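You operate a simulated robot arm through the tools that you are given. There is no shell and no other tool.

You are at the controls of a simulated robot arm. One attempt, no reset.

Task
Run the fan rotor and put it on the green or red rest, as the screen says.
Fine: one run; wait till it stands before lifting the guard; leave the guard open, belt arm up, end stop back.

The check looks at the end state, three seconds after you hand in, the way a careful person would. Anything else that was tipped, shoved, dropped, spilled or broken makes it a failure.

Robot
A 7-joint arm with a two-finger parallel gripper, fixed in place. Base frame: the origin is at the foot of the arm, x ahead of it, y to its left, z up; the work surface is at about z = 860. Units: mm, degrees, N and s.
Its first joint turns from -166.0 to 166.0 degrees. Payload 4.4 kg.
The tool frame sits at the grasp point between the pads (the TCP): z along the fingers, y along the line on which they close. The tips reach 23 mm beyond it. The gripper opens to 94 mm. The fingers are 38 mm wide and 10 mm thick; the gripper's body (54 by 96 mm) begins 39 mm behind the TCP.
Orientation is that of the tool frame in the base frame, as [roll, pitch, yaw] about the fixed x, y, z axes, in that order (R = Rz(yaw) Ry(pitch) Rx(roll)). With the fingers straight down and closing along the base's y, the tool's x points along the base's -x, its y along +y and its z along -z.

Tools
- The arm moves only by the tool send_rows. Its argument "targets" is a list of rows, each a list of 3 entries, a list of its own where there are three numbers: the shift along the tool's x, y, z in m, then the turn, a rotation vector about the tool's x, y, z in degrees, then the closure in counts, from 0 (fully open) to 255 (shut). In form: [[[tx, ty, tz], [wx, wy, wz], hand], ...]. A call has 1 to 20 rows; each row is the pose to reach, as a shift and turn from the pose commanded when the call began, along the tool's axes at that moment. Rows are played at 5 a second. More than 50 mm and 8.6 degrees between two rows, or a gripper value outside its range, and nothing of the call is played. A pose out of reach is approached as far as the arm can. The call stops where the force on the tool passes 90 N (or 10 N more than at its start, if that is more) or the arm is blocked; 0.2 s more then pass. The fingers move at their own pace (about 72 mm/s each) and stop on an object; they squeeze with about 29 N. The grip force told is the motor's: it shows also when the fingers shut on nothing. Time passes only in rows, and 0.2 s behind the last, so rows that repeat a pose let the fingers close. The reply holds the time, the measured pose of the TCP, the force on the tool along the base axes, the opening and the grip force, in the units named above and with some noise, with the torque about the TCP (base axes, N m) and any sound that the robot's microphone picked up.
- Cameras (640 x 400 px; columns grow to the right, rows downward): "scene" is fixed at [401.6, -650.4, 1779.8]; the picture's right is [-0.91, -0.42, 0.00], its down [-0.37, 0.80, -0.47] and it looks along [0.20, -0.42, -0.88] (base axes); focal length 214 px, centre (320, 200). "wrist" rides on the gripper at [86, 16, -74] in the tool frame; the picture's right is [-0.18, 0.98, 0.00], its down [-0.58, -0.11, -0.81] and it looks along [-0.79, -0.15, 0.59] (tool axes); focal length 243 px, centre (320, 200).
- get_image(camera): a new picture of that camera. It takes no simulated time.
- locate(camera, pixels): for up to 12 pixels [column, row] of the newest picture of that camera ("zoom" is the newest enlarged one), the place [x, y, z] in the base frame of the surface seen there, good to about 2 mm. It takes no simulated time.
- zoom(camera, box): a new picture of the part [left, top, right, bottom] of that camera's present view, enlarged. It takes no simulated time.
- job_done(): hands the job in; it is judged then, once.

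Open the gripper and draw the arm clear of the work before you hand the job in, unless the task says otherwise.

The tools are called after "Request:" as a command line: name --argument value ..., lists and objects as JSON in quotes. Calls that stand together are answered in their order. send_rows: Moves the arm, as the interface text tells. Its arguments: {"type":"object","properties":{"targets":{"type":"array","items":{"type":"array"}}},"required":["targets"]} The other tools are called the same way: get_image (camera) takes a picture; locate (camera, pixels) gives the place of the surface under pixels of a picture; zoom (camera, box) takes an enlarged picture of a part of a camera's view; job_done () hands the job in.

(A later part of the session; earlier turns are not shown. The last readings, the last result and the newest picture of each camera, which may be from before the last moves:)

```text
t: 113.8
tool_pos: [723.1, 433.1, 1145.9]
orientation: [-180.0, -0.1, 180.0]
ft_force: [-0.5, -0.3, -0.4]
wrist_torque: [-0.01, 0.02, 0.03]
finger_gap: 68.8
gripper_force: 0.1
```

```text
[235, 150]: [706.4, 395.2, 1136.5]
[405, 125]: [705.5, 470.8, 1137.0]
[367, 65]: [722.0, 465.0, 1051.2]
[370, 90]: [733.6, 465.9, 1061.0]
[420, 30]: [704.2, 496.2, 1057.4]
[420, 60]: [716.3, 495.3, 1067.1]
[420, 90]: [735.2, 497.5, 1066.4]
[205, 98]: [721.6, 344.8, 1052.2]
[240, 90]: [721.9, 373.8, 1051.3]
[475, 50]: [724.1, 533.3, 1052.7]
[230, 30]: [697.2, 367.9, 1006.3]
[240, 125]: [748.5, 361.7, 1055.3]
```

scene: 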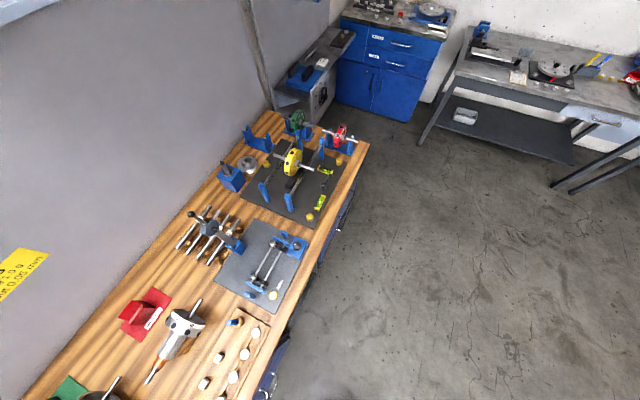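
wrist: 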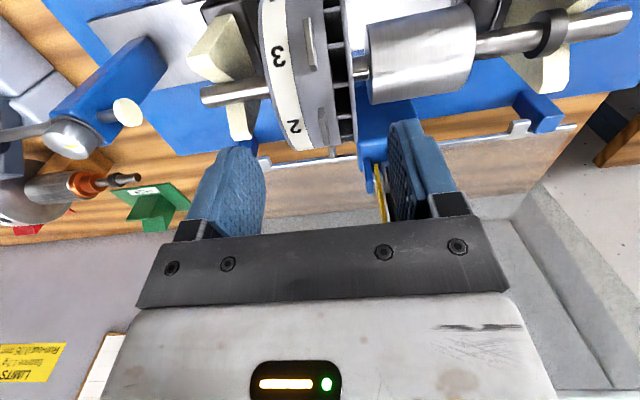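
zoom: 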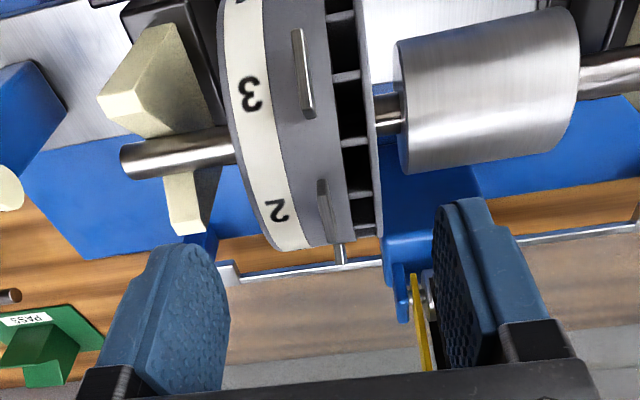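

Pads are centred at y≈432.4 and the stack at ≈430.4, axis (725,1043.5). I shift −2 mm in y and descend 47 mm with the open gap.

Request:
send_rows --targets '[[[0, -0.002, 0], [0, 0, 0], 68], [[0, -0.002, 0.012], [0, 0, 0], 68], [[0, -0.002, 0.024], [0, 0, 0], 68], [[0, -0.002, 0.034], [0, 0, 0], 68], [[0, -0.002, 0.042], [0, 0, 0], 68], [[0, -0.002, 0.047], [0, 0, 0], 68], [[0, -0.002, 0.047], [0, 0, 0], 68]]'

Request:
get_image --camera "wrist"

Request:
zoom --camera "wrist" --box '[160, 0, 480, 240]'

```text
t: 115.4
tool_pos: [723.7, 431.1, 1097.2]
orientation: [180.0, -0.1, -180.0]
ft_force: [-0.6, -0.4, 0.8]
wrist_torque: [0.0, -0.03, 0.0]
finger_gap: 68.8
gripper_force: 0.1
```

```text
taken
```

wrist: 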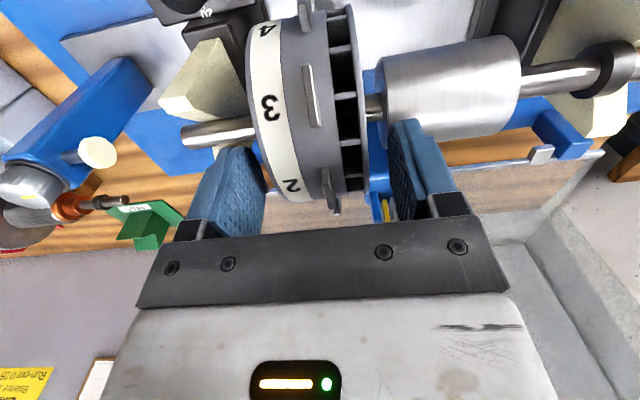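

```text
1.67 times, centred on (320, 120) of wrist
```

zoom: 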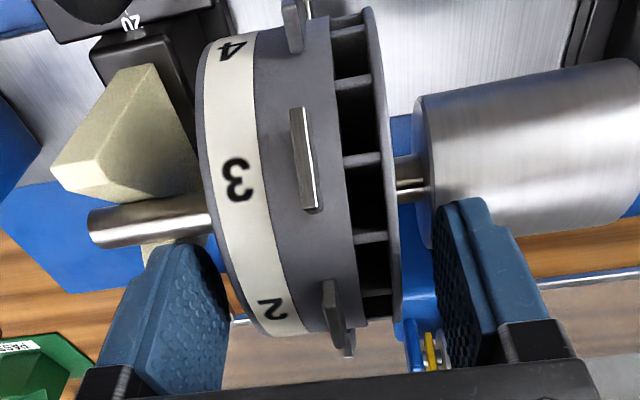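

The fingers straddle the stack without contact. I check pad-to-face clearances on both sides before closing.

Request:
locate --camera "wrist" --pixels '[[262, 190], [262, 180], [392, 160], [390, 145], [398, 128], [250, 155], [253, 80], [262, 140], [361, 60], [366, 120], [367, 170], [620, 70]]'

```text
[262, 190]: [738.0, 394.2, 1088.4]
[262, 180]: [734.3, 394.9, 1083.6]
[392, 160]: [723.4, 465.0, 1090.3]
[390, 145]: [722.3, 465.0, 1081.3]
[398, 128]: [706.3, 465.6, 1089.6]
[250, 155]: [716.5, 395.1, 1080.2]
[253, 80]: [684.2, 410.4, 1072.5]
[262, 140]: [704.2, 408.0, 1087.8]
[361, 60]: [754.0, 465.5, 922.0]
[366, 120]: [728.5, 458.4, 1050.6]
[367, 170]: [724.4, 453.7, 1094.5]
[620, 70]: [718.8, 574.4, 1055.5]
```

Clearances are ~12 mm left and ~10 mm right, nearly centred. I nudge +0.7 mm in y and close slowly on the disc stack.

Request:
send_rows --targets '[[[0, 0.0007, 0], [0, 0, 0], 90], [[0, 0.0007, 0], [0, 0, 0], 110], [[0, 0.0007, 0], [0, 0, 0], 118], [[0, 0.0007, 0], [0, 0, 0], 140], [[0, 0.0007, 0], [0, 0, 0], 180], [[0, 0.0007, 0], [0, 0, 0], 255], [[0, 0.0007, 0], [0, 0, 0], 255]]'

Request:
get_image --camera "wrist"

```text
t: 117.0
tool_pos: [724.2, 430.1, 1098.6]
orientation: [-180.0, -0.1, 180.0]
ft_force: [-4.5, -24.1, 1.8]
wrist_torque: [-0.56, 0.23, 0.18]
finger_gap: 47.9
gripper_force: 28.7
```

```text
taken
```

wrist: 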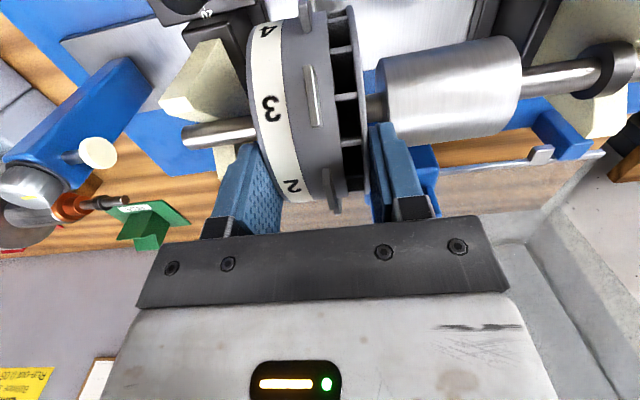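

The stack is clamped (gap 47.9 mm, 28.7 N). I lift 10 mm slowly and read weight and torque.

Request:
send_rows --targets '[[[0, 0, -0.002], [0, 0, 0], 255], [[0, 0, -0.004], [0, 0, 0], 255], [[0, 0, -0.007], [0, 0, 0], 255], [[0, 0, -0.01], [0, 0, 0], 255], [[0, 0, -0.01], [0, 0, 0], 255]]'

Request:
get_image --camera "wrist"

```text
t: 118.2
tool_pos: [724.1, 431.6, 1109.1]
orientation: [180.0, -0.2, 180.0]
ft_force: [0.6, -0.2, -9.1]
wrist_torque: [-0.42, 0.02, 0.04]
finger_gap: 48.6
gripper_force: 29.0
```

```text
taken
```

wrist: 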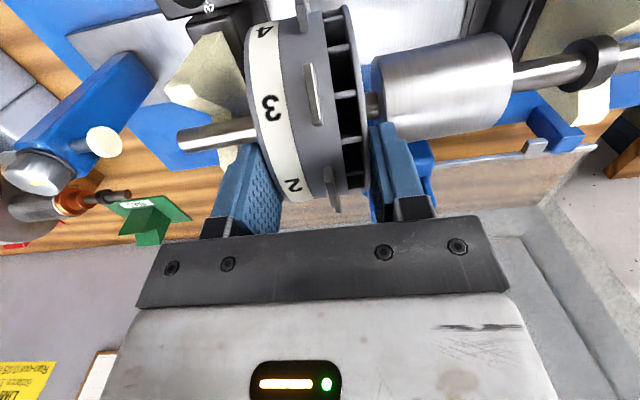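

Weight ≈9 N and torque −0.42 N·m put the centre of mass ≈46 mm toward the drum (y≈476), nicely within the rest's V. I check whether the shaft stays level.

Request:
locate --camera "wrist" --pixels '[[185, 138], [250, 128], [540, 75], [630, 55], [440, 75], [390, 90], [500, 70]]'

Request:
send_rows --targets '[[[0, 0, -0.008], [0, 0, 0], 255], [[0, 0, -0.016], [0, 0, 0], 255], [[0, 0, -0.025], [0, 0, 0], 255], [[0, 0, -0.035], [0, 0, 0], 255], [[0, 0, -0.035], [0, 0, 0], 255]]'

Request:
get_image --camera "wrist"

```text
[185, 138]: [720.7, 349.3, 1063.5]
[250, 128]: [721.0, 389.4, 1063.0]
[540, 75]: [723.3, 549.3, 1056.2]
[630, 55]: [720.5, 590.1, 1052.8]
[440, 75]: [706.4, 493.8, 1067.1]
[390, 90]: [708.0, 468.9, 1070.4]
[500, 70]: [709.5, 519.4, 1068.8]
```

```text
t: 119.4
tool_pos: [724.5, 430.4, 1144.3]
orientation: [179.9, -0.1, 179.9]
ft_force: [-0.8, 0.5, -7.7]
wrist_torque: [-0.06, 0.03, 0.0]
finger_gap: 3.6
gripper_force: 29.0
```

```text
taken
```

wrist: 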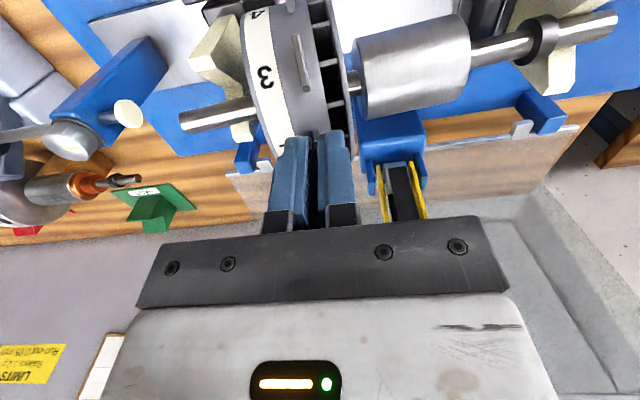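

The fingers slipped off the stack rim and now pinch one of the tabs (gap 3.6 mm); the rotor is still partly on its supports. I check its attitude before doing anything else.

Request:
zoom --camera "wrist" --box '[160, 0, 480, 240]'

Request:
locate --camera "wrist" --pixels '[[185, 122], [245, 108], [490, 45], [610, 20], [540, 40], [410, 70], [265, 75], [298, 60], [300, 140], [350, 60], [240, 130], [560, 80]]'

```text
1.67 times, centred on (320, 120) of wrist
```

zoom: 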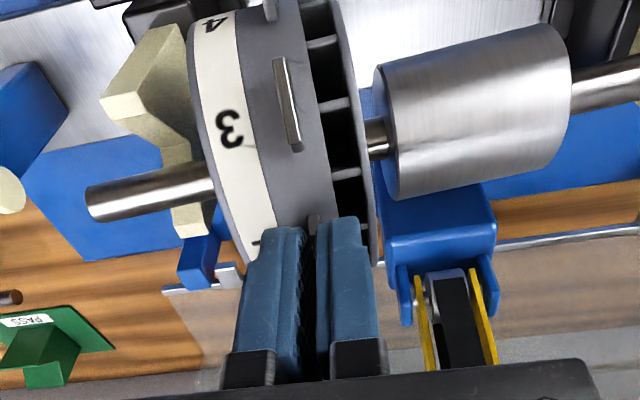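

```text
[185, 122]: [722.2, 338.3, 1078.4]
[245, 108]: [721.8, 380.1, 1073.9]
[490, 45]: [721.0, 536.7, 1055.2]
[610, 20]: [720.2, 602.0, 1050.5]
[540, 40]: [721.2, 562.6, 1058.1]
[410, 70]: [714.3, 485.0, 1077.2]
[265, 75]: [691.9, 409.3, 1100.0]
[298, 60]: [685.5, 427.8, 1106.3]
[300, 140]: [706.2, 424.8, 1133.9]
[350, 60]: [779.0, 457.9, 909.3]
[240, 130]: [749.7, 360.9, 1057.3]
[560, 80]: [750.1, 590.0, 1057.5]
```

The rotor is tilted ~6°: its left end still rests in the left support and the right end hangs 27 mm high by the pinched tab. I lower slowly ~16 mm to set it back on its right support.

Request:
send_rows --targets '[[[0, 0, 0.001], [0, 0, 0], 255], [[0, 0, 0.002], [0, 0, 0], 255], [[0, 0, 0.004], [0, 0, 0], 255], [[0, 0, 0.006], [0, 0, 0], 255], [[0, 0, 0.008], [0, 0, 0], 255], [[0, 0, 0.01], [0, 0, 0], 255], [[0, 0, 0.012], [0, 0, 0], 255], [[0, 0, 0.0135], [0, 0, 0], 255], [[0, 0, 0.015], [0, 0, 0], 255]]'

Request:
get_image --camera "wrist"

Request:
locate --camera "wrist" --pixels '[[185, 122], [200, 122], [245, 112], [490, 52], [610, 30], [540, 45]]'

```text
t: 121.4
tool_pos: [724.2, 430.4, 1128.4]
orientation: [-180.0, -0.2, -180.0]
ft_force: [-3.4, -0.2, -7.0]
wrist_torque: [-0.02, 0.21, 0.37]
finger_gap: 3.9
gripper_force: 28.9
```

```text
taken
```

wrist: 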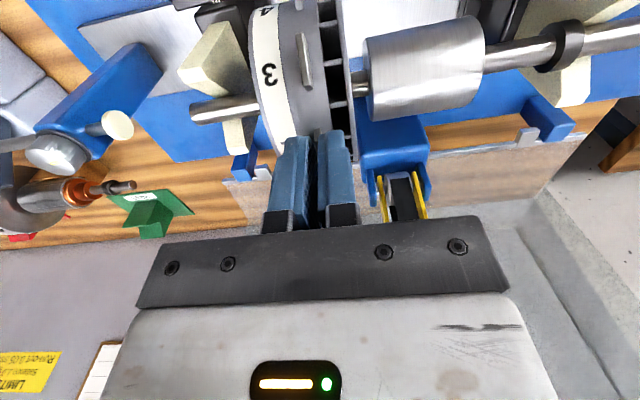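

```text
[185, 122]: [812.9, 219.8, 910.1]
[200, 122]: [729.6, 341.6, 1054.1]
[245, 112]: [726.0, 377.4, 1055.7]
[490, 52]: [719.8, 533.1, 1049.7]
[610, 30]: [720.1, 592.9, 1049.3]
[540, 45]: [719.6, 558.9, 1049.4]
```

The right end is nearly down (about 4 mm left). I lower another 3 mm and look at the force.

Request:
send_rows --targets '[[[0, 0, 0.001], [0, 0, 0], 255], [[0, 0, 0.002], [0, 0, 0], 255], [[0, 0, 0.003], [0, 0, 0], 255], [[0, 0, 0.003], [0, 0, 0], 255]]'

Request:
get_image --camera "wrist"

Request:
zoom --camera "wrist" --box '[160, 0, 480, 240]'

Request:
locate --camera "wrist" --pixels '[[200, 118], [225, 112], [245, 108], [490, 52], [610, 30], [540, 45]]'

```text
t: 122.4
tool_pos: [723.2, 431.8, 1127.4]
orientation: [179.9, 0.0, -179.9]
ft_force: [-10.4, -1.7, 8.8]
wrist_torque: [-0.04, 0.87, -0.09]
finger_gap: 3.8
gripper_force: 29.0
```

```text
taken
```

wrist: 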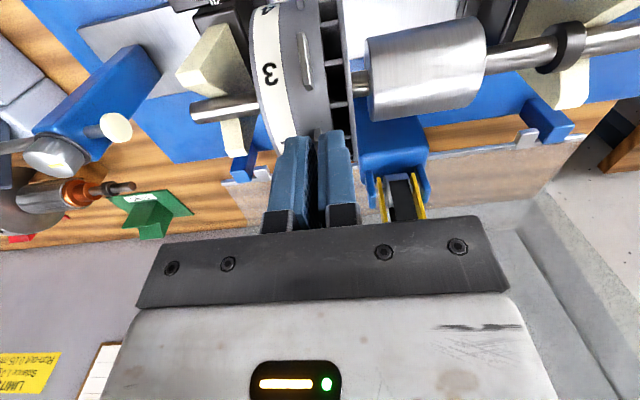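

```text
1.67 times, centred on (320, 120) of wrist
```

zoom: 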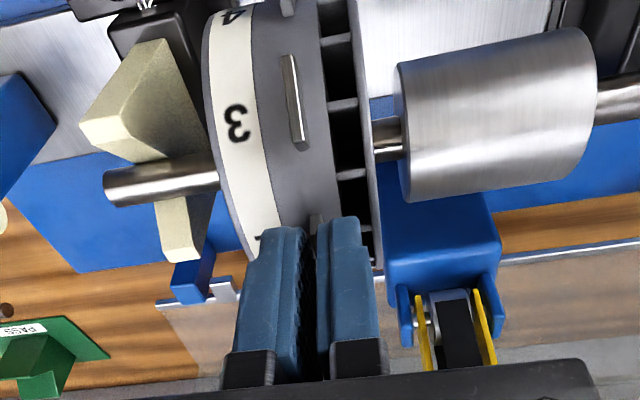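

```text
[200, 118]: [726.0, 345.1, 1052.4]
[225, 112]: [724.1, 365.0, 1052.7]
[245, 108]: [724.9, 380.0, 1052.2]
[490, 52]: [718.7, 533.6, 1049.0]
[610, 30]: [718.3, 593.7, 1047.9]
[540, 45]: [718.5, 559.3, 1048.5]
```

The right end is back in its support (force now +9 N up). I open the fingers gently to release the tab.

Request:
send_rows --targets '[[[0, 0, -0.0005], [0, 0, 0], 235], [[0, 0, -0.001], [0, 0, 0], 200], [[0, 0, -0.001], [0, 0, 0], 150], [[0, 0, -0.001], [0, 0, 0], 100], [[0, 0, -0.001], [0, 0, 0], 60], [[0, 0, -0.03], [0, 0, 0], 60], [[0, 0, -0.06], [0, 0, 0], 60], [[0, 0, -0.06], [0, 0, 0], 60]]'

Request:
get_image --camera "wrist"

Request:
zoom --camera "wrist" --box '[160, 0, 480, 200]'

```text
t: 124.2
tool_pos: [725.3, 430.0, 1187.8]
orientation: [-180.0, -0.1, 180.0]
ft_force: [-0.4, 0.9, -0.9]
wrist_torque: [0.03, 0.03, -0.01]
finger_gap: 71.6
gripper_force: 0.1
```

```text
taken
```

wrist: 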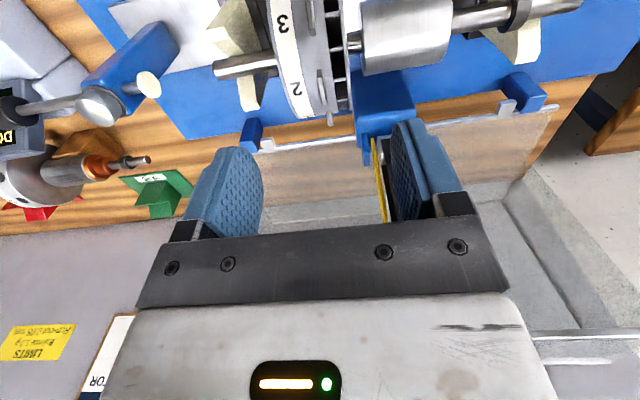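

```text
2.00 times, centred on (320, 100) of wrist
```

zoom: 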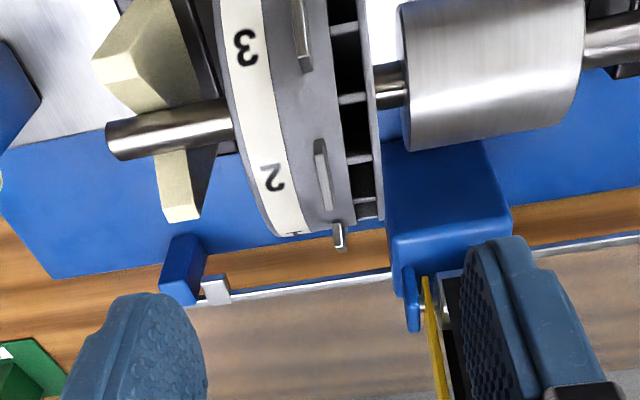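

The rotor is back on both supports. The lift data put its centre of mass near the drum, so I should grip the drum across its diameter instead. I look at the finger tips' shape, since on the rest only ~5 mm of finger may reach below the axis.

Request:
zoom --camera "wrist" --box '[160, 110, 280, 240]'

Request:
zoom --camera "wrist" --box '[360, 100, 480, 230]'

Request:
locate --camera "wrist" --pixels '[[215, 68], [270, 62], [290, 80], [330, 115], [348, 80], [355, 40], [400, 40], [445, 30], [480, 15], [570, 5], [240, 100], [520, 50]]'

```text
3.08 times, centred on (220, 175) of wrist
```

zoom: 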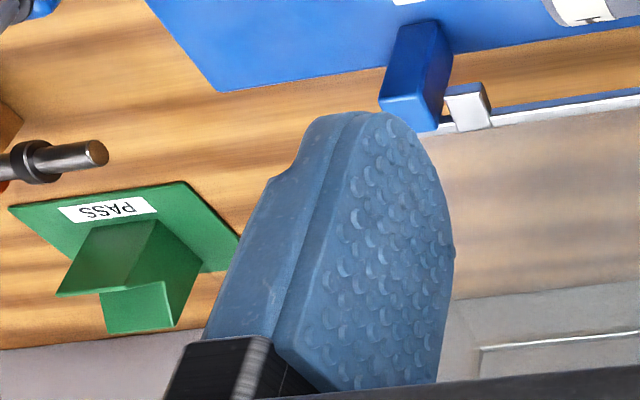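

```text
3.08 times, centred on (420, 165) of wrist
```

zoom: 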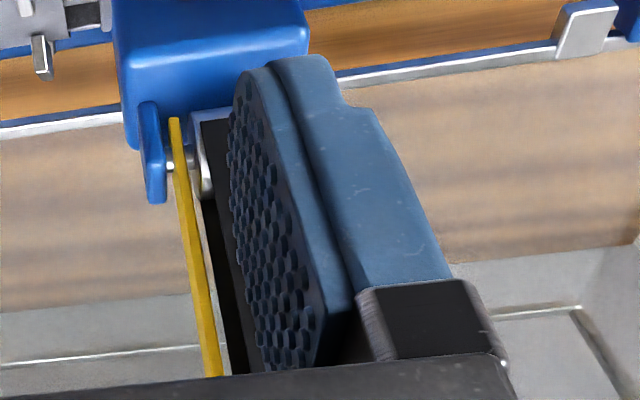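

```text
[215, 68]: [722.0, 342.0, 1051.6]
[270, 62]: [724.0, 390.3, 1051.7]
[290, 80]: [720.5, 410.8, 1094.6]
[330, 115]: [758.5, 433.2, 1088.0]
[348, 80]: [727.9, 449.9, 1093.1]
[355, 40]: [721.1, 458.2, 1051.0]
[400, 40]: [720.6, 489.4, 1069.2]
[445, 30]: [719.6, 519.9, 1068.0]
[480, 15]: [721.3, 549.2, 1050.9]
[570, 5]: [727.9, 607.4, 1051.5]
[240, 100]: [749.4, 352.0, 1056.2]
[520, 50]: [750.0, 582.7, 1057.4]
```

The fingertips are rounded but usable. I'll grip the drum across x with tips ~6 mm below its axis. I rise and try turning the tool to yaw +90, so the camera sits on the shaft side (+y), away from the disc.

Request:
send_rows --targets '[[[0, 0, -0.03], [0, 0, 0], 20], [[0, 0, -0.06], [0, 0, 0], 0], [[0, 0.005, -0.07], [0, 0, 8.5], 0], [[0, 0.01, -0.07], [0, 0, 17], 0], [[0, 0.015, -0.07], [0, 0, 25.5], 0], [[0, 0.02, -0.07], [0, 0, 34], 0], [[0, 0.025, -0.07], [0, 0, 42.5], 0], [[0, 0.03, -0.07], [0, 0, 51], 0], [[0, 0.035, -0.07], [0, 0, 59.5], 0], [[0, 0.04, -0.07], [0, 0, 68], 0], [[0, 0.045, -0.07], [0, 0, 76], 0], [[0, 0.05, -0.07], [0, 0, 83], 0], [[0, 0.0535, -0.07], [0, 0, 90], 0], [[0, 0.0535, -0.07], [0, 0, 90], 0]]'

Request:
get_image --camera "wrist"

```text
t: 127.2
tool_pos: [725.6, 484.9, 1255.6]
orientation: [-179.9, 0.0, 89.9]
ft_force: [-0.8, 0.9, 0.4]
wrist_torque: [0.0, 0.02, 0.01]
finger_gap: 94.1
gripper_force: 0.1
```

```text
taken
```

wrist: 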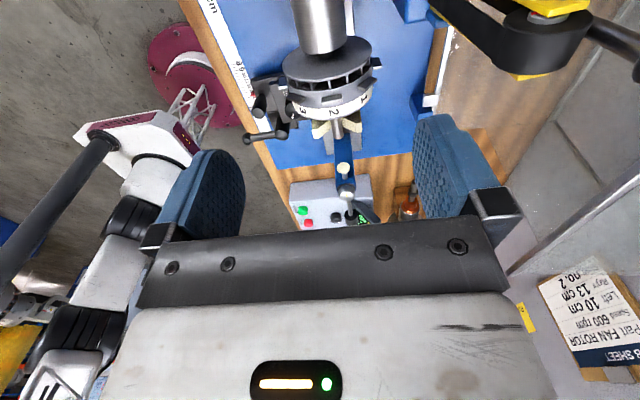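

Yaw +90 works. I descend to z≈1125 over the drum with an 80 mm gap and check the alignment.

Request:
send_rows --targets '[[[0, 0, 0.04], [0, 0, 0], 38], [[0, 0, 0.08], [0, 0, 0], 38], [[0, 0, 0.115], [0, 0, 0], 38], [[0, 0, 0.13], [0, 0, 0], 38], [[0, 0, 0.13], [0, 0, 0], 38]]'

Request:
get_image --camera "wrist"

Request:
zoom --camera "wrist" --box '[180, 0, 480, 240]'

```text
t: 128.4
tool_pos: [725.1, 483.7, 1125.5]
orientation: [-180.0, 0.0, 90.0]
ft_force: [0.4, -0.4, -0.4]
wrist_torque: [0.01, 0.01, -0.01]
finger_gap: 79.8
gripper_force: 0.1
```

```text
taken
```

wrist: 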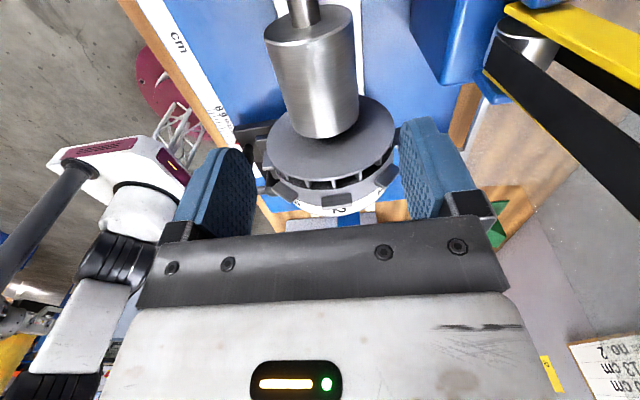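

```text
1.67 times, centred on (330, 120) of wrist
```

zoom: 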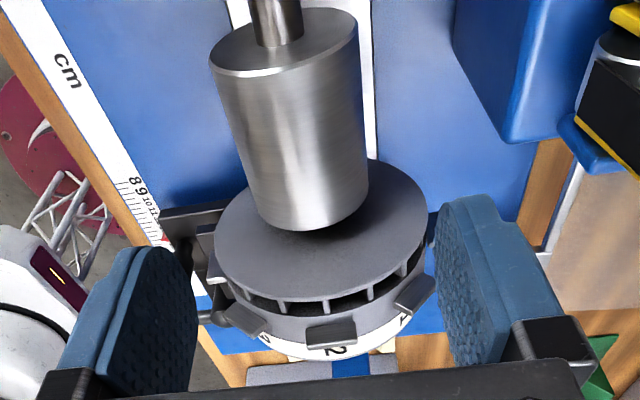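

Good view: the drum is between the fingers. I locate drum ends, its flanks and the finger pads to centre precisely.

Request:
locate --camera "wrist" --pixels '[[300, 38], [330, 20], [272, 60], [310, 60], [350, 50], [315, 90], [330, 133], [352, 110], [285, 120], [250, 170], [403, 160], [345, 150]]'

```text
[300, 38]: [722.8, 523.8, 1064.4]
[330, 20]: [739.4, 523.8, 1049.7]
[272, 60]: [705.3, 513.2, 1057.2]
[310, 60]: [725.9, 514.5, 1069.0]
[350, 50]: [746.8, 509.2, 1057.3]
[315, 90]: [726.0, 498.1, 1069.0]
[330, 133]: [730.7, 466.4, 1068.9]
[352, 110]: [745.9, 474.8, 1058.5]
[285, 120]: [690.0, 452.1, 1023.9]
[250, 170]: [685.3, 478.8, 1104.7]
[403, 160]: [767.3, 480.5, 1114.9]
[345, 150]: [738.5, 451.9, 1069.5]
```

Drum axis ≈(726,1044), pads centred at 726. I descend 64 mm so the tips end ~5.5 mm below the axis, then check.

Request:
send_rows --targets '[[[0, 0, 0.015], [0, 0, 0], 38], [[0, 0, 0.03], [0, 0, 0], 38], [[0, 0, 0.045], [0, 0, 0], 38], [[0, 0, 0.056], [0, 0, 0], 38], [[0, 0, 0.064], [0, 0, 0], 38], [[0, 0, 0.064], [0, 0, 0], 38]]'

Request:
get_image --camera "wrist"

Request:
zoom --camera "wrist" --box '[180, 0, 480, 240]'

```text
t: 129.8
tool_pos: [725.7, 483.1, 1061.6]
orientation: [-179.9, 0.1, 90.0]
ft_force: [-0.9, -0.2, 0.0]
wrist_torque: [0.03, -0.01, 0.0]
finger_gap: 79.8
gripper_force: 0.0
```

```text
taken
```

wrist: 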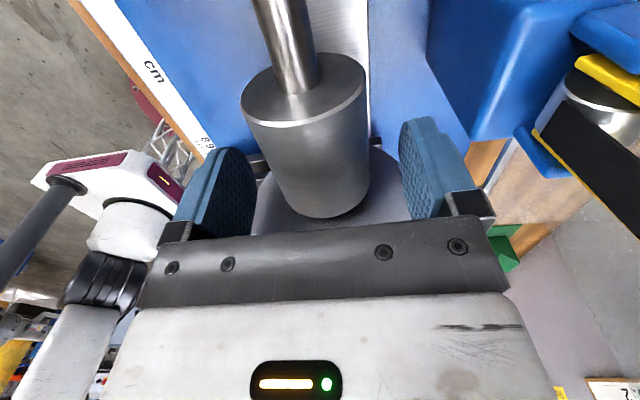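

```text
1.67 times, centred on (330, 120) of wrist
```

zoom: 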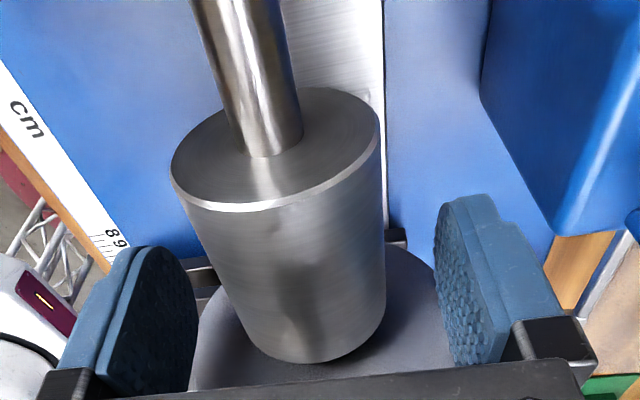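

No contact. I close gently on the drum.

Request:
send_rows --targets '[[[0, 0, 0], [0, 0, 0], 80], [[0, 0, 0], [0, 0, 0], 105], [[0, 0, 0], [0, 0, 0], 115], [[0, 0, 0], [0, 0, 0], 130], [[0, 0, 0], [0, 0, 0], 180], [[0, 0, 0], [0, 0, 0], 255], [[0, 0, 0], [0, 0, 0], 255]]'

Request:
get_image --camera "wrist"

```text
t: 131.4
tool_pos: [725.9, 484.2, 1060.9]
orientation: [-179.8, -0.1, 90.1]
ft_force: [-9.3, -1.6, 0.8]
wrist_torque: [-0.12, 0.14, -0.02]
finger_gap: 49.8
gripper_force: 28.8
```

```text
taken
```

wrist: 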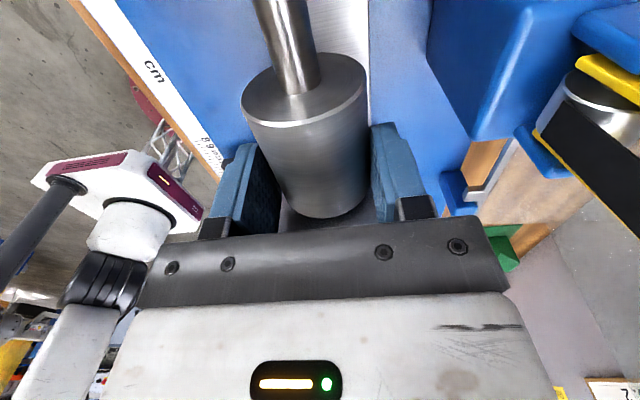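

Gap 49.8 mm = drum diameter, side force only −9 N. I lift 6 mm slowly and read weight and torque.

Request:
send_rows --targets '[[[0, 0, -0.001], [0, 0, 0], 255], [[0, 0, -0.002], [0, 0, 0], 255], [[0, 0, -0.003], [0, 0, 0], 255], [[0, 0, -0.0045], [0, 0, 0], 255], [[0, 0, -0.006], [0, 0, 0], 255], [[0, 0, -0.006], [0, 0, 0], 255]]'

Request:
get_image --camera "wrist"

Request:
locate --camera "wrist" --pixels '[[282, 20], [290, 60], [310, 120], [320, 160], [330, 205], [300, 115]]'

```text
t: 132.8
tool_pos: [724.3, 485.0, 1068.1]
orientation: [-179.9, 0.0, 90.0]
ft_force: [0.3, -0.1, -9.7]
wrist_torque: [0.14, -0.03, -0.01]
finger_gap: 49.6
gripper_force: 29.2
```

```text
taken
```

wrist: 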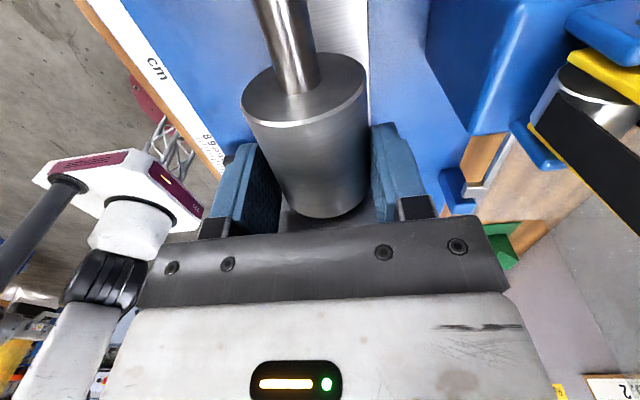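

```text
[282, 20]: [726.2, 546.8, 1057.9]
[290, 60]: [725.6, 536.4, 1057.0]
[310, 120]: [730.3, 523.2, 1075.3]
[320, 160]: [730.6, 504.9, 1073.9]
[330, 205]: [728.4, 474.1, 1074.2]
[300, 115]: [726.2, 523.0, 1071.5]
```

Weight 9.7 N, level, torque +0.14 N·m: the centre of mass is ~14 mm toward the disc (y≈470). I set it back, open, shift 6 mm toward the disc and regrip to cut that moment.

Request:
send_rows --targets '[[[0, 0, 0.002], [0, 0, 0], 255], [[0, 0, 0.004], [0, 0, 0], 255], [[0, 0, 0.006], [0, 0, 0], 255], [[0, 0, 0.0062], [0, 0, 0], 200], [[0, 0, 0.006], [0, 0, 0], 100], [[0, 0, 0.006], [0, 0, 0], 90], [[-0.003, 0, 0.006], [0, 0, 0], 90], [[-0.006, 0, 0.006], [0, 0, 0], 90], [[-0.006, 0, 0.006], [0, 0, 0], 90]]'

Request:
get_image --camera "wrist"

Request:
locate --camera "wrist" --pixels '[[282, 20], [310, 120], [320, 160], [330, 205]]'

```text
t: 134.8
tool_pos: [723.8, 480.4, 1061.9]
orientation: [-179.9, 0.0, 89.9]
ft_force: [0.3, 0.1, -0.5]
wrist_torque: [0.02, 0.02, 0.02]
finger_gap: 60.6
gripper_force: 0.1
```

```text
taken
```

wrist: 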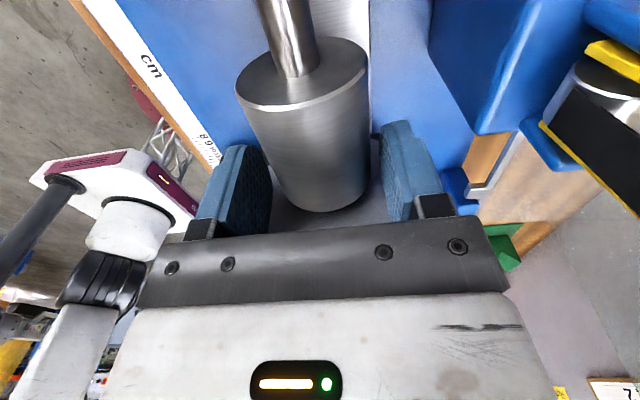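

```text
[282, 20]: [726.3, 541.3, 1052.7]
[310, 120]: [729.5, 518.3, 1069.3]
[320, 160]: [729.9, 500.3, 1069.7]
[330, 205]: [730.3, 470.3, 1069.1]
```

The rotor is back on the supports and the fingers stand at y≈478. I close and lift again.

Request:
send_rows --targets '[[[0, 0, 0], [0, 0, 0], 110], [[0, 0, 0], [0, 0, 0], 118], [[0, 0, 0], [0, 0, 0], 140], [[0, 0, 0], [0, 0, 0], 200], [[0, 0, 0], [0, 0, 0], 255], [[0, 0, 0], [0, 0, 0], 255], [[0, 0, 0], [0, 0, 0], 255], [[0, 0, -0.001], [0, 0, 0], 255], [[0, 0, -0.002], [0, 0, 0], 255], [[0, 0, -0.004], [0, 0, 0], 255], [[0, 0, -0.006], [0, 0, 0], 255], [[0, 0, -0.008], [0, 0, 0], 255], [[0, 0, -0.008], [0, 0, 0], 255]]'

Request:
get_image --camera "wrist"

Request:
locate --camera "wrist" --pixels '[[282, 20], [310, 120], [320, 160], [330, 200], [278, 5]]'

```text
t: 137.6
tool_pos: [725.0, 479.1, 1070.7]
orientation: [-179.9, 0.0, 90.1]
ft_force: [-0.4, 0.2, -9.4]
wrist_torque: [0.06, 0.0, 0.02]
finger_gap: 49.5
gripper_force: 29.1
```

```text
taken
```

wrist: 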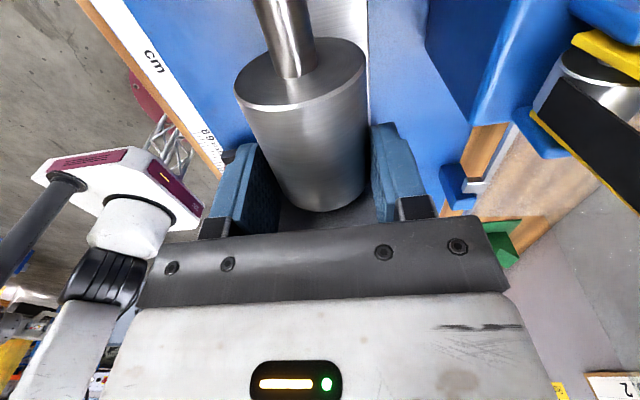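

```text
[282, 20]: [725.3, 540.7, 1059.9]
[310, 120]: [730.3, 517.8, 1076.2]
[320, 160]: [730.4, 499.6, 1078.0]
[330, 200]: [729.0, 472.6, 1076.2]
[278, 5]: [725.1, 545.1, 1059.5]
```

The rotor hangs level (9.4 N, torque 0.06 N·m). I lift it smoothly straight up by 170 mm.

Request:
send_rows --targets '[[[0, 0, -0.004], [0, 0, 0], 255], [[0, 0, -0.011], [0, 0, 0], 255], [[0, 0, -0.021], [0, 0, 0], 255], [[0, 0, -0.034], [0, 0, 0], 255], [[0, 0, -0.05], [0, 0, 0], 255], [[0, 0, -0.068], [0, 0, 0], 255], [[0, 0, -0.087], [0, 0, 0], 255], [[0, 0, -0.106], [0, 0, 0], 255], [[0, 0, -0.125], [0, 0, 0], 255], [[0, 0, -0.142], [0, 0, 0], 255], [[0, 0, -0.156], [0, 0, 0], 255], [[0, 0, -0.165], [0, 0, 0], 255], [[0, 0, -0.17], [0, 0, 0], 255], [[0, 0, -0.17], [0, 0, 0], 255]]'

Request:
get_image --camera "wrist"

Request:
locate --camera "wrist" --pixels '[[282, 20], [310, 120], [320, 160], [330, 200]]'

```text
t: 140.6
tool_pos: [724.8, 478.6, 1238.2]
orientation: [-179.9, 0.1, 90.0]
ft_force: [-0.1, -0.5, -9.6]
wrist_torque: [0.04, -0.01, -0.01]
finger_gap: 49.4
gripper_force: 29.0
```

```text
taken
```

wrist: 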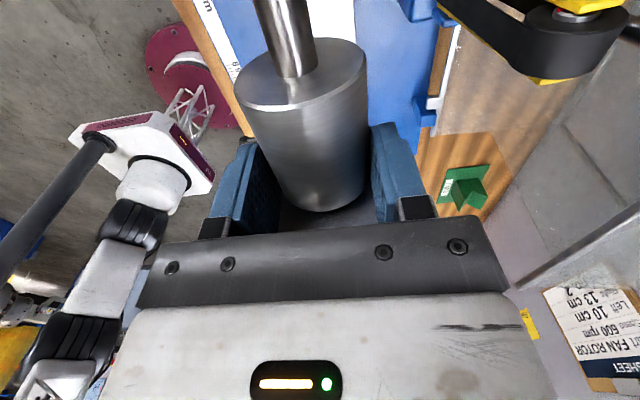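

```text
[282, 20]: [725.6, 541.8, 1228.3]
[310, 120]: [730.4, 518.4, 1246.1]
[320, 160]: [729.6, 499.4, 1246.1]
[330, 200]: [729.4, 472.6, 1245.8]
```

Level and steady, axis at z≈1221. I carry it along −y (first half) at this height, with gentle ramping.

Request:
send_rows --targets '[[[-0.008, 0, 0], [0, 0, 0], 255], [[-0.022, 0, 0], [0, 0, 0], 255], [[-0.042, 0, 0], [0, 0, 0], 255], [[-0.066, 0, 0], [0, 0, 0], 255], [[-0.092, 0, 0], [0, 0, 0], 255], [[-0.118, 0, 0], [0, 0, 0], 255], [[-0.144, 0, 0], [0, 0, 0], 255], [[-0.17, 0, 0], [0, 0, 0], 255], [[-0.196, 0, 0], [0, 0, 0], 255], [[-0.222, 0, 0], [0, 0, 0], 255], [[-0.246, 0, 0], [0, 0, 0], 255], [[-0.266, 0, 0], [0, 0, 0], 255], [[-0.28, 0, 0], [0, 0, 0], 255], [[-0.287, 0, 0], [0, 0, 0], 255], [[-0.29, 0, 0], [0, 0, 0], 255], [[-0.29, 0, 0], [0, 0, 0], 255]]'

Request:
get_image --camera "wrist"

```text
t: 144.0
tool_pos: [724.8, 188.3, 1240.3]
orientation: [-180.0, 0.1, 89.9]
ft_force: [-0.1, 0.3, -9.7]
wrist_torque: [0.04, 0.0, -0.02]
finger_gap: 49.9
gripper_force: 28.9
```

```text
taken
```

wrist: 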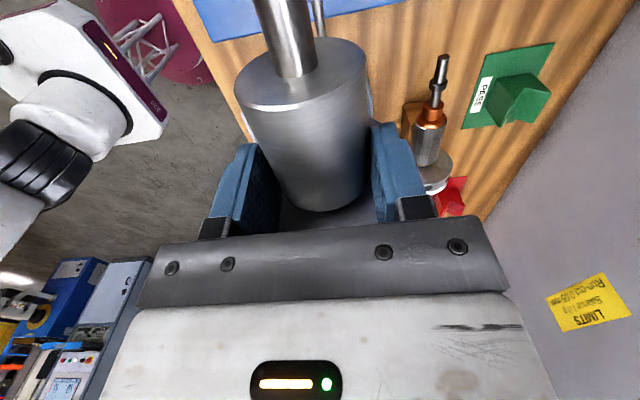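

The rotor is still level in the grip (9.7 N). I carry on to y≈−56.

Request:
send_rows --targets '[[[-0.006, 0, 0], [0, 0, 0], 255], [[-0.017, 0, 0], [0, 0, 0], 255], [[-0.033, 0, 0], [0, 0, 0], 255], [[-0.053, 0, 0], [0, 0, 0], 255], [[-0.076, 0, 0], [0, 0, 0], 255], [[-0.1, 0, 0], [0, 0, 0], 255], [[-0.124, 0, 0], [0, 0, 0], 255], [[-0.148, 0, 0], [0, 0, 0], 255], [[-0.172, 0, 0], [0, 0, 0], 255], [[-0.194, 0, 0], [0, 0, 0], 255], [[-0.213, 0, 0], [0, 0, 0], 255], [[-0.228, 0, 0], [0, 0, 0], 255], [[-0.238, 0, 0], [0, 0, 0], 255], [[-0.244, 0, 0], [0, 0, 0], 255], [[-0.244, 0, 0], [0, 0, 0], 255]]'

Request:
get_image --camera "wrist"

```text
t: 147.2
tool_pos: [724.0, -57.1, 1238.7]
orientation: [-179.8, 0.0, 90.0]
ft_force: [-0.2, 0.3, -10.8]
wrist_torque: [0.03, 0.0, -0.02]
finger_gap: 49.6
gripper_force: 29.1
```

```text
taken
```

wrist: 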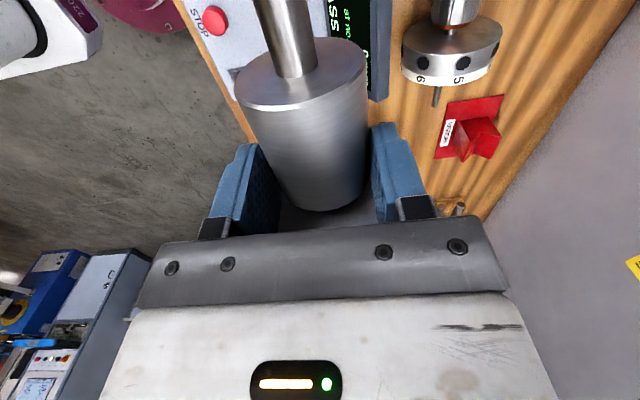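

Still steady. Now I carry it +x to over the green rest (x≈1051) while lowering 80 mm, well above the armature (top z≈1000).

Request:
send_rows --targets '[[[0, 0.005, 0.001], [0, 0, 0], 255], [[0, 0.015, 0.003], [0, 0, 0], 255], [[0, 0.03, 0.007], [0, 0, 0], 255], [[0, 0.05, 0.012], [0, 0, 0], 255], [[0, 0.073, 0.018], [0, 0, 0], 255], [[0, 0.097, 0.024], [0, 0, 0], 255], [[0, 0.121, 0.03], [0, 0, 0], 255], [[0, 0.145, 0.036], [0, 0, 0], 255], [[0, 0.169, 0.042], [0, 0, 0], 255], [[0, 0.193, 0.048], [0, 0, 0], 255], [[0, 0.217, 0.054], [0, 0, 0], 255], [[0, 0.241, 0.06], [0, 0, 0], 255], [[0, 0.263, 0.066], [0, 0, 0], 255], [[0, 0.283, 0.071], [0, 0, 0], 255], [[0, 0.3, 0.075], [0, 0, 0], 255], [[0, 0.313, 0.078], [0, 0, 0], 255], [[0, 0.321, 0.08], [0, 0, 0], 255], [[0, 0.326, 0.08], [0, 0, 0], 255], [[0, 0.326, 0.08], [0, 0, 0], 255]]'

Request:
get_image --camera "wrist"

Request:
locate --camera "wrist" --pixels '[[282, 20], [310, 120], [320, 160], [330, 200], [300, 100]]'

```text
t: 151.2
tool_pos: [1050.6, -55.4, 1158.0]
orientation: [-179.9, 0.1, 90.1]
ft_force: [-0.9, -0.9, -10.6]
wrist_torque: [0.07, -0.01, 0.0]
finger_gap: 49.6
gripper_force: 28.5
```

```text
taken
```

wrist: 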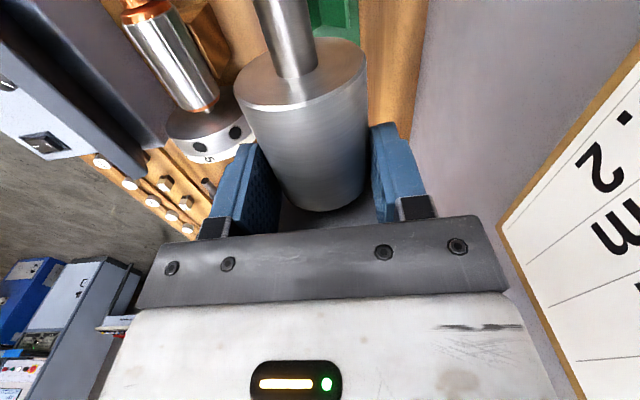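

```text
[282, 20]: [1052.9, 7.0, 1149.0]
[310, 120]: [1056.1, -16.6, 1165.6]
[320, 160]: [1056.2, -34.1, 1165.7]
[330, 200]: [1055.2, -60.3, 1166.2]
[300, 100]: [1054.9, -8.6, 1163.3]
```

Locate gives axis x≈1052, drum y −70…−11, level. I descend 180 mm (with −1 mm in x, +3 mm in y) to about 18 mm above the V.

Request:
send_rows --targets '[[[0.001, 0, 0.004], [0, 0, 0], 255], [[0.002, -0.001, 0.012], [0, 0, 0], 255], [[0.003, -0.001, 0.024], [0, 0, 0], 255], [[0.003, -0.001, 0.04], [0, 0, 0], 255], [[0.003, -0.001, 0.058], [0, 0, 0], 255], [[0.003, -0.001, 0.076], [0, 0, 0], 255], [[0.003, -0.001, 0.094], [0, 0, 0], 255], [[0.003, -0.001, 0.112], [0, 0, 0], 255], [[0.003, -0.001, 0.13], [0, 0, 0], 255], [[0.003, -0.001, 0.146], [0, 0, 0], 255], [[0.003, -0.001, 0.16], [0, 0, 0], 255], [[0.003, -0.001, 0.17], [0, 0, 0], 255], [[0.003, -0.001, 0.177], [0, 0, 0], 255], [[0.003, -0.001, 0.18], [0, 0, 0], 255], [[0.003, -0.001, 0.18], [0, 0, 0], 255]]'

Request:
get_image --camera "wrist"

Request:
zoom --camera "wrist" --box '[180, 0, 480, 240]'

```text
t: 154.4
tool_pos: [1049.0, -51.2, 979.9]
orientation: [-180.0, -0.1, 90.0]
ft_force: [-0.2, 0.1, -9.4]
wrist_torque: [0.07, 0.02, 0.0]
finger_gap: 49.6
gripper_force: 28.9
```

```text
taken
```

wrist: 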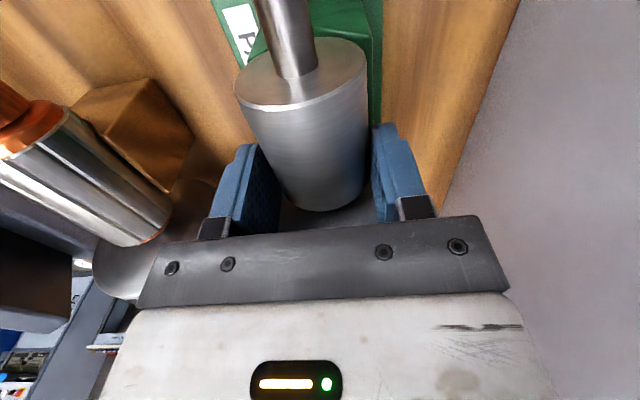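

```text
1.67 times, centred on (330, 120) of wrist
```

zoom: 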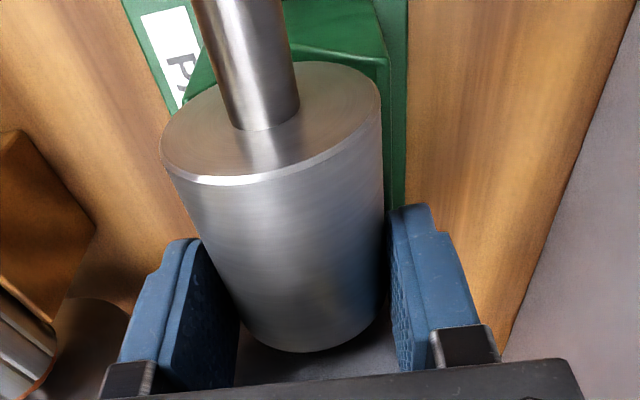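

The V-block shows beneath the drum. I locate drum top, shaft and visible V-block points to check the x alignment.

Request:
locate --camera "wrist" --pixels '[[282, 20], [278, 5], [310, 120], [320, 160], [330, 200], [265, 105], [352, 85], [375, 60], [360, 28], [330, 25], [255, 50], [378, 100]]'

```text
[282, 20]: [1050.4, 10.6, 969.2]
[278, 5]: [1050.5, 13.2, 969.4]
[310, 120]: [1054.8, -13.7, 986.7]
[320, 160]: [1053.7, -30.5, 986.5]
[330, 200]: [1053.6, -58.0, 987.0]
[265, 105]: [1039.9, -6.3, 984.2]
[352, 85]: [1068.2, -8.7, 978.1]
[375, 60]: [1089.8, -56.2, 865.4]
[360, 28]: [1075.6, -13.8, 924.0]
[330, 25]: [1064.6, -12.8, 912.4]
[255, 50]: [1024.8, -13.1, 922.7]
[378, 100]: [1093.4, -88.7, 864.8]
```

Axis x≈1050.7 matches the V apex, ~20 mm to go. I lower 17 mm slowly and check the force.

Request:
send_rows --targets '[[[0, 0, 0.003], [0, 0, 0], 255], [[0, 0, 0.007], [0, 0, 0], 255], [[0, 0, 0.011], [0, 0, 0], 255], [[0, 0, 0.014], [0, 0, 0], 255], [[0, 0, 0.016], [0, 0, 0], 255], [[0, 0, 0.017], [0, 0, 0], 255], [[0, 0, 0.017], [0, 0, 0], 255]]'

```text
t: 156.0
tool_pos: [1050.5, -51.9, 961.7]
orientation: [-179.9, 0.0, 90.1]
ft_force: [0.0, -0.6, -10.0]
wrist_torque: [0.08, 0.0, 0.01]
finger_gap: 49.4
gripper_force: 29.5
```

Still hanging free (−10 N). I lower 3 mm more in 0.7–1 mm steps.

Request:
send_rows --targets '[[[0, 0, 0.001], [0, 0, 0], 255], [[0, 0, 0.002], [0, 0, 0], 255], [[0, 0, 0.0028], [0, 0, 0], 255]]'

```text
t: 156.8
tool_pos: [1051.7, -51.8, 959.0]
orientation: [-179.9, 0.0, 90.1]
ft_force: [0.0, 0.3, -7.2]
wrist_torque: [0.06, 0.03, 0.03]
finger_gap: 49.8
gripper_force: 29.2
```

The force drops to −7 N: contact begins. I lower in 0.5 mm steps.

Request:
send_rows --targets '[[[0, 0, 0.0005], [0, 0, 0], 255], [[0, 0, 0.001], [0, 0, 0], 255]]'

Request:
get_image --camera "wrist"

Request:
locate --camera "wrist" --pixels '[[282, 20], [310, 120], [320, 160], [330, 200]]'

```text
t: 157.4
tool_pos: [1049.6, -52.4, 959.7]
orientation: [180.0, 0.0, 89.9]
ft_force: [11.1, 6.3, 0.5]
wrist_torque: [0.13, -0.26, 0.04]
finger_gap: 50.0
gripper_force: 29.2
```

```text
taken
```

wrist: 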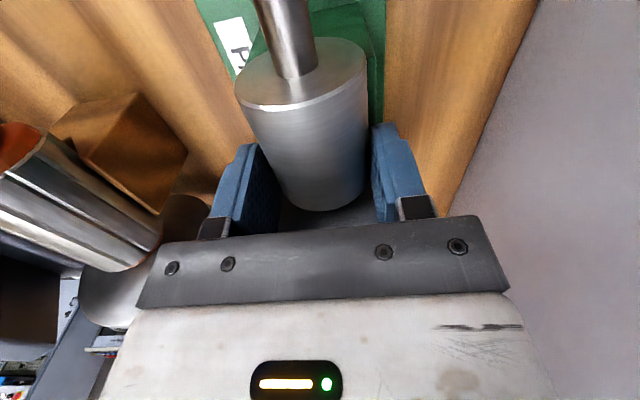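

```text
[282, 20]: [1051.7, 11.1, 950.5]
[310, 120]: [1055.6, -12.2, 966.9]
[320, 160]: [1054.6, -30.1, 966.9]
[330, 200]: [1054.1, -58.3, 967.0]
```

The weight is borne, but Fx +11 N shows the drum touches only the near flank. I shift +0.6 mm in x and 0.3 mm down to seat it on both.

Request:
send_rows --targets '[[[0, 0.0003, 0.0001], [0, 0, 0], 255], [[0, 0.0006, 0.0003], [0, 0, 0], 255], [[0, 0.0006, 0.0003], [0, 0, 0], 255]]'

```text
t: 158.2
tool_pos: [1051.1, -51.9, 959.7]
orientation: [180.0, 0.0, 90.1]
ft_force: [9.3, 4.9, 8.4]
wrist_torque: [-0.03, -0.15, 0.08]
finger_gap: 49.5
gripper_force: 29.2
```

Now pressing down slightly (+8 N), Fx +9 N. Another +0.5 mm in x.

Request:
send_rows --targets '[[[0, 0.0003, 0], [0, 0, 0], 255], [[0, 0.0006, -0.0001], [0, 0, 0], 255], [[0, 0.0006, -0.0001], [0, 0, 0], 255]]'

```text
t: 159.0
tool_pos: [1050.1, -51.7, 960.2]
orientation: [180.0, 0.0, 90.1]
ft_force: [2.8, 10.4, 15.6]
wrist_torque: [0.06, -0.07, 0.07]
finger_gap: 49.8
gripper_force: 28.7
```

Seated on both flanks (Fx ≈3 N) with some downward press. I ease up 0.4 mm and check.

Request:
send_rows --targets '[[[0, 0, -0.0002], [0, 0, 0], 255], [[0, 0, -0.0004], [0, 0, 0], 255]]'

```text
t: 159.6
tool_pos: [1049.6, -52.2, 959.4]
orientation: [-179.9, 0.1, 90.0]
ft_force: [-17.3, 8.2, 18.3]
wrist_torque: [0.14, 0.44, 0.04]
finger_gap: 49.7
gripper_force: 28.8
```

Forces are small and jittery from the stiff seat; the drum sits in the V. I open the fingers slowly.

Request:
send_rows --targets '[[[0, 0, -0.0003], [0, 0, 0], 130], [[0, 0, -0.0003], [0, 0, 0], 115], [[0, 0, -0.0003], [0, 0, 0], 100], [[0, 0, -0.0003], [0, 0, 0], 80], [[0, 0, -0.0003], [0, 0, 0], 70], [[0, 0, -0.0003], [0, 0, 0], 70]]'

Request:
get_image --camera "wrist"

Request:
locate --camera "wrist" --pixels '[[282, 20], [310, 120], [320, 160], [330, 200]]'

```text
t: 161.0
tool_pos: [1051.6, -51.4, 959.4]
orientation: [-179.9, 0.1, 90.1]
ft_force: [0.0, -0.8, 0.4]
wrist_torque: [0.01, -0.01, 0.02]
finger_gap: 68.0
gripper_force: 0.0
```

```text
taken
```

wrist: 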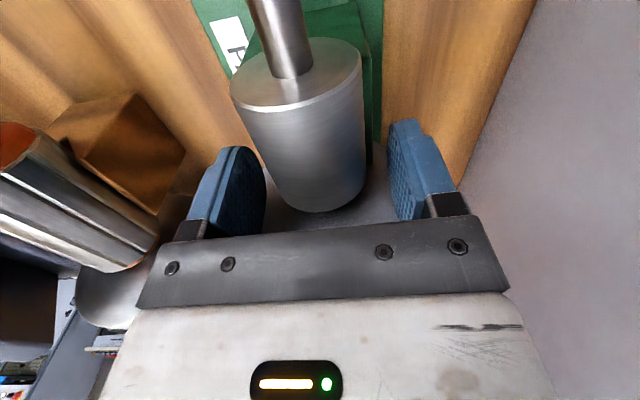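

```text
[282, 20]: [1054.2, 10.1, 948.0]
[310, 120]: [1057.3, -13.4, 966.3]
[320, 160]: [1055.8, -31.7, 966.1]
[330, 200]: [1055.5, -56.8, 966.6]
```

The rotor rests level in the green V, released. I lift the tool straight up and out.

Request:
send_rows --targets '[[[0, 0, -0.005], [0, 0, 0], 60], [[0, 0, -0.015], [0, 0, 0], 60], [[0, 0, -0.03], [0, 0, 0], 60], [[0, 0, -0.055], [0, 0, 0], 60], [[0, 0, -0.09], [0, 0, 0], 60], [[0, 0, -0.13], [0, 0, 0], 30], [[0, 0, -0.17], [0, 0, 0], 0], [[0, 0, -0.21], [0, 0, 0], 0], [[0, -0.045, -0.22], [0, 0, 0], 0], [[0, -0.09, -0.23], [0, 0, 0], 0], [[0, -0.135, -0.24], [0, 0, 0], 0], [[0, -0.18, -0.25], [0, 0, 0], 0], [[0, -0.225, -0.26], [0, 0, 0], 0], [[0, -0.25, -0.27], [0, 0, 0], 0], [[0, -0.25, -0.27], [0, 0, 0], 0]]'

Request:
get_image --camera "wrist"

```text
t: 164.2
tool_pos: [799.5, -51.0, 1227.1]
orientation: [-179.9, 0.0, 90.0]
ft_force: [0.2, -0.2, -0.2]
wrist_torque: [0.01, -0.01, 0.03]
finger_gap: 93.7
gripper_force: 0.0
```

```text
taken
```

wrist: 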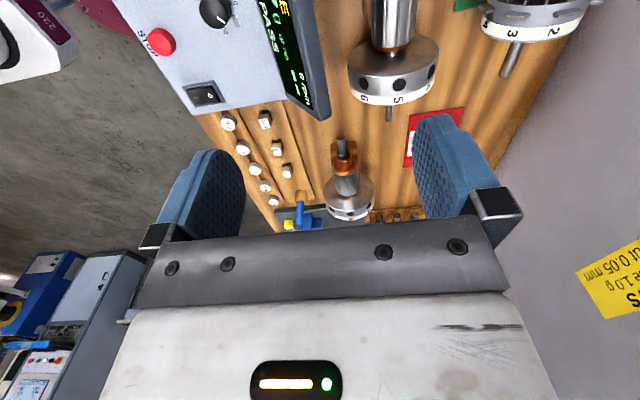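

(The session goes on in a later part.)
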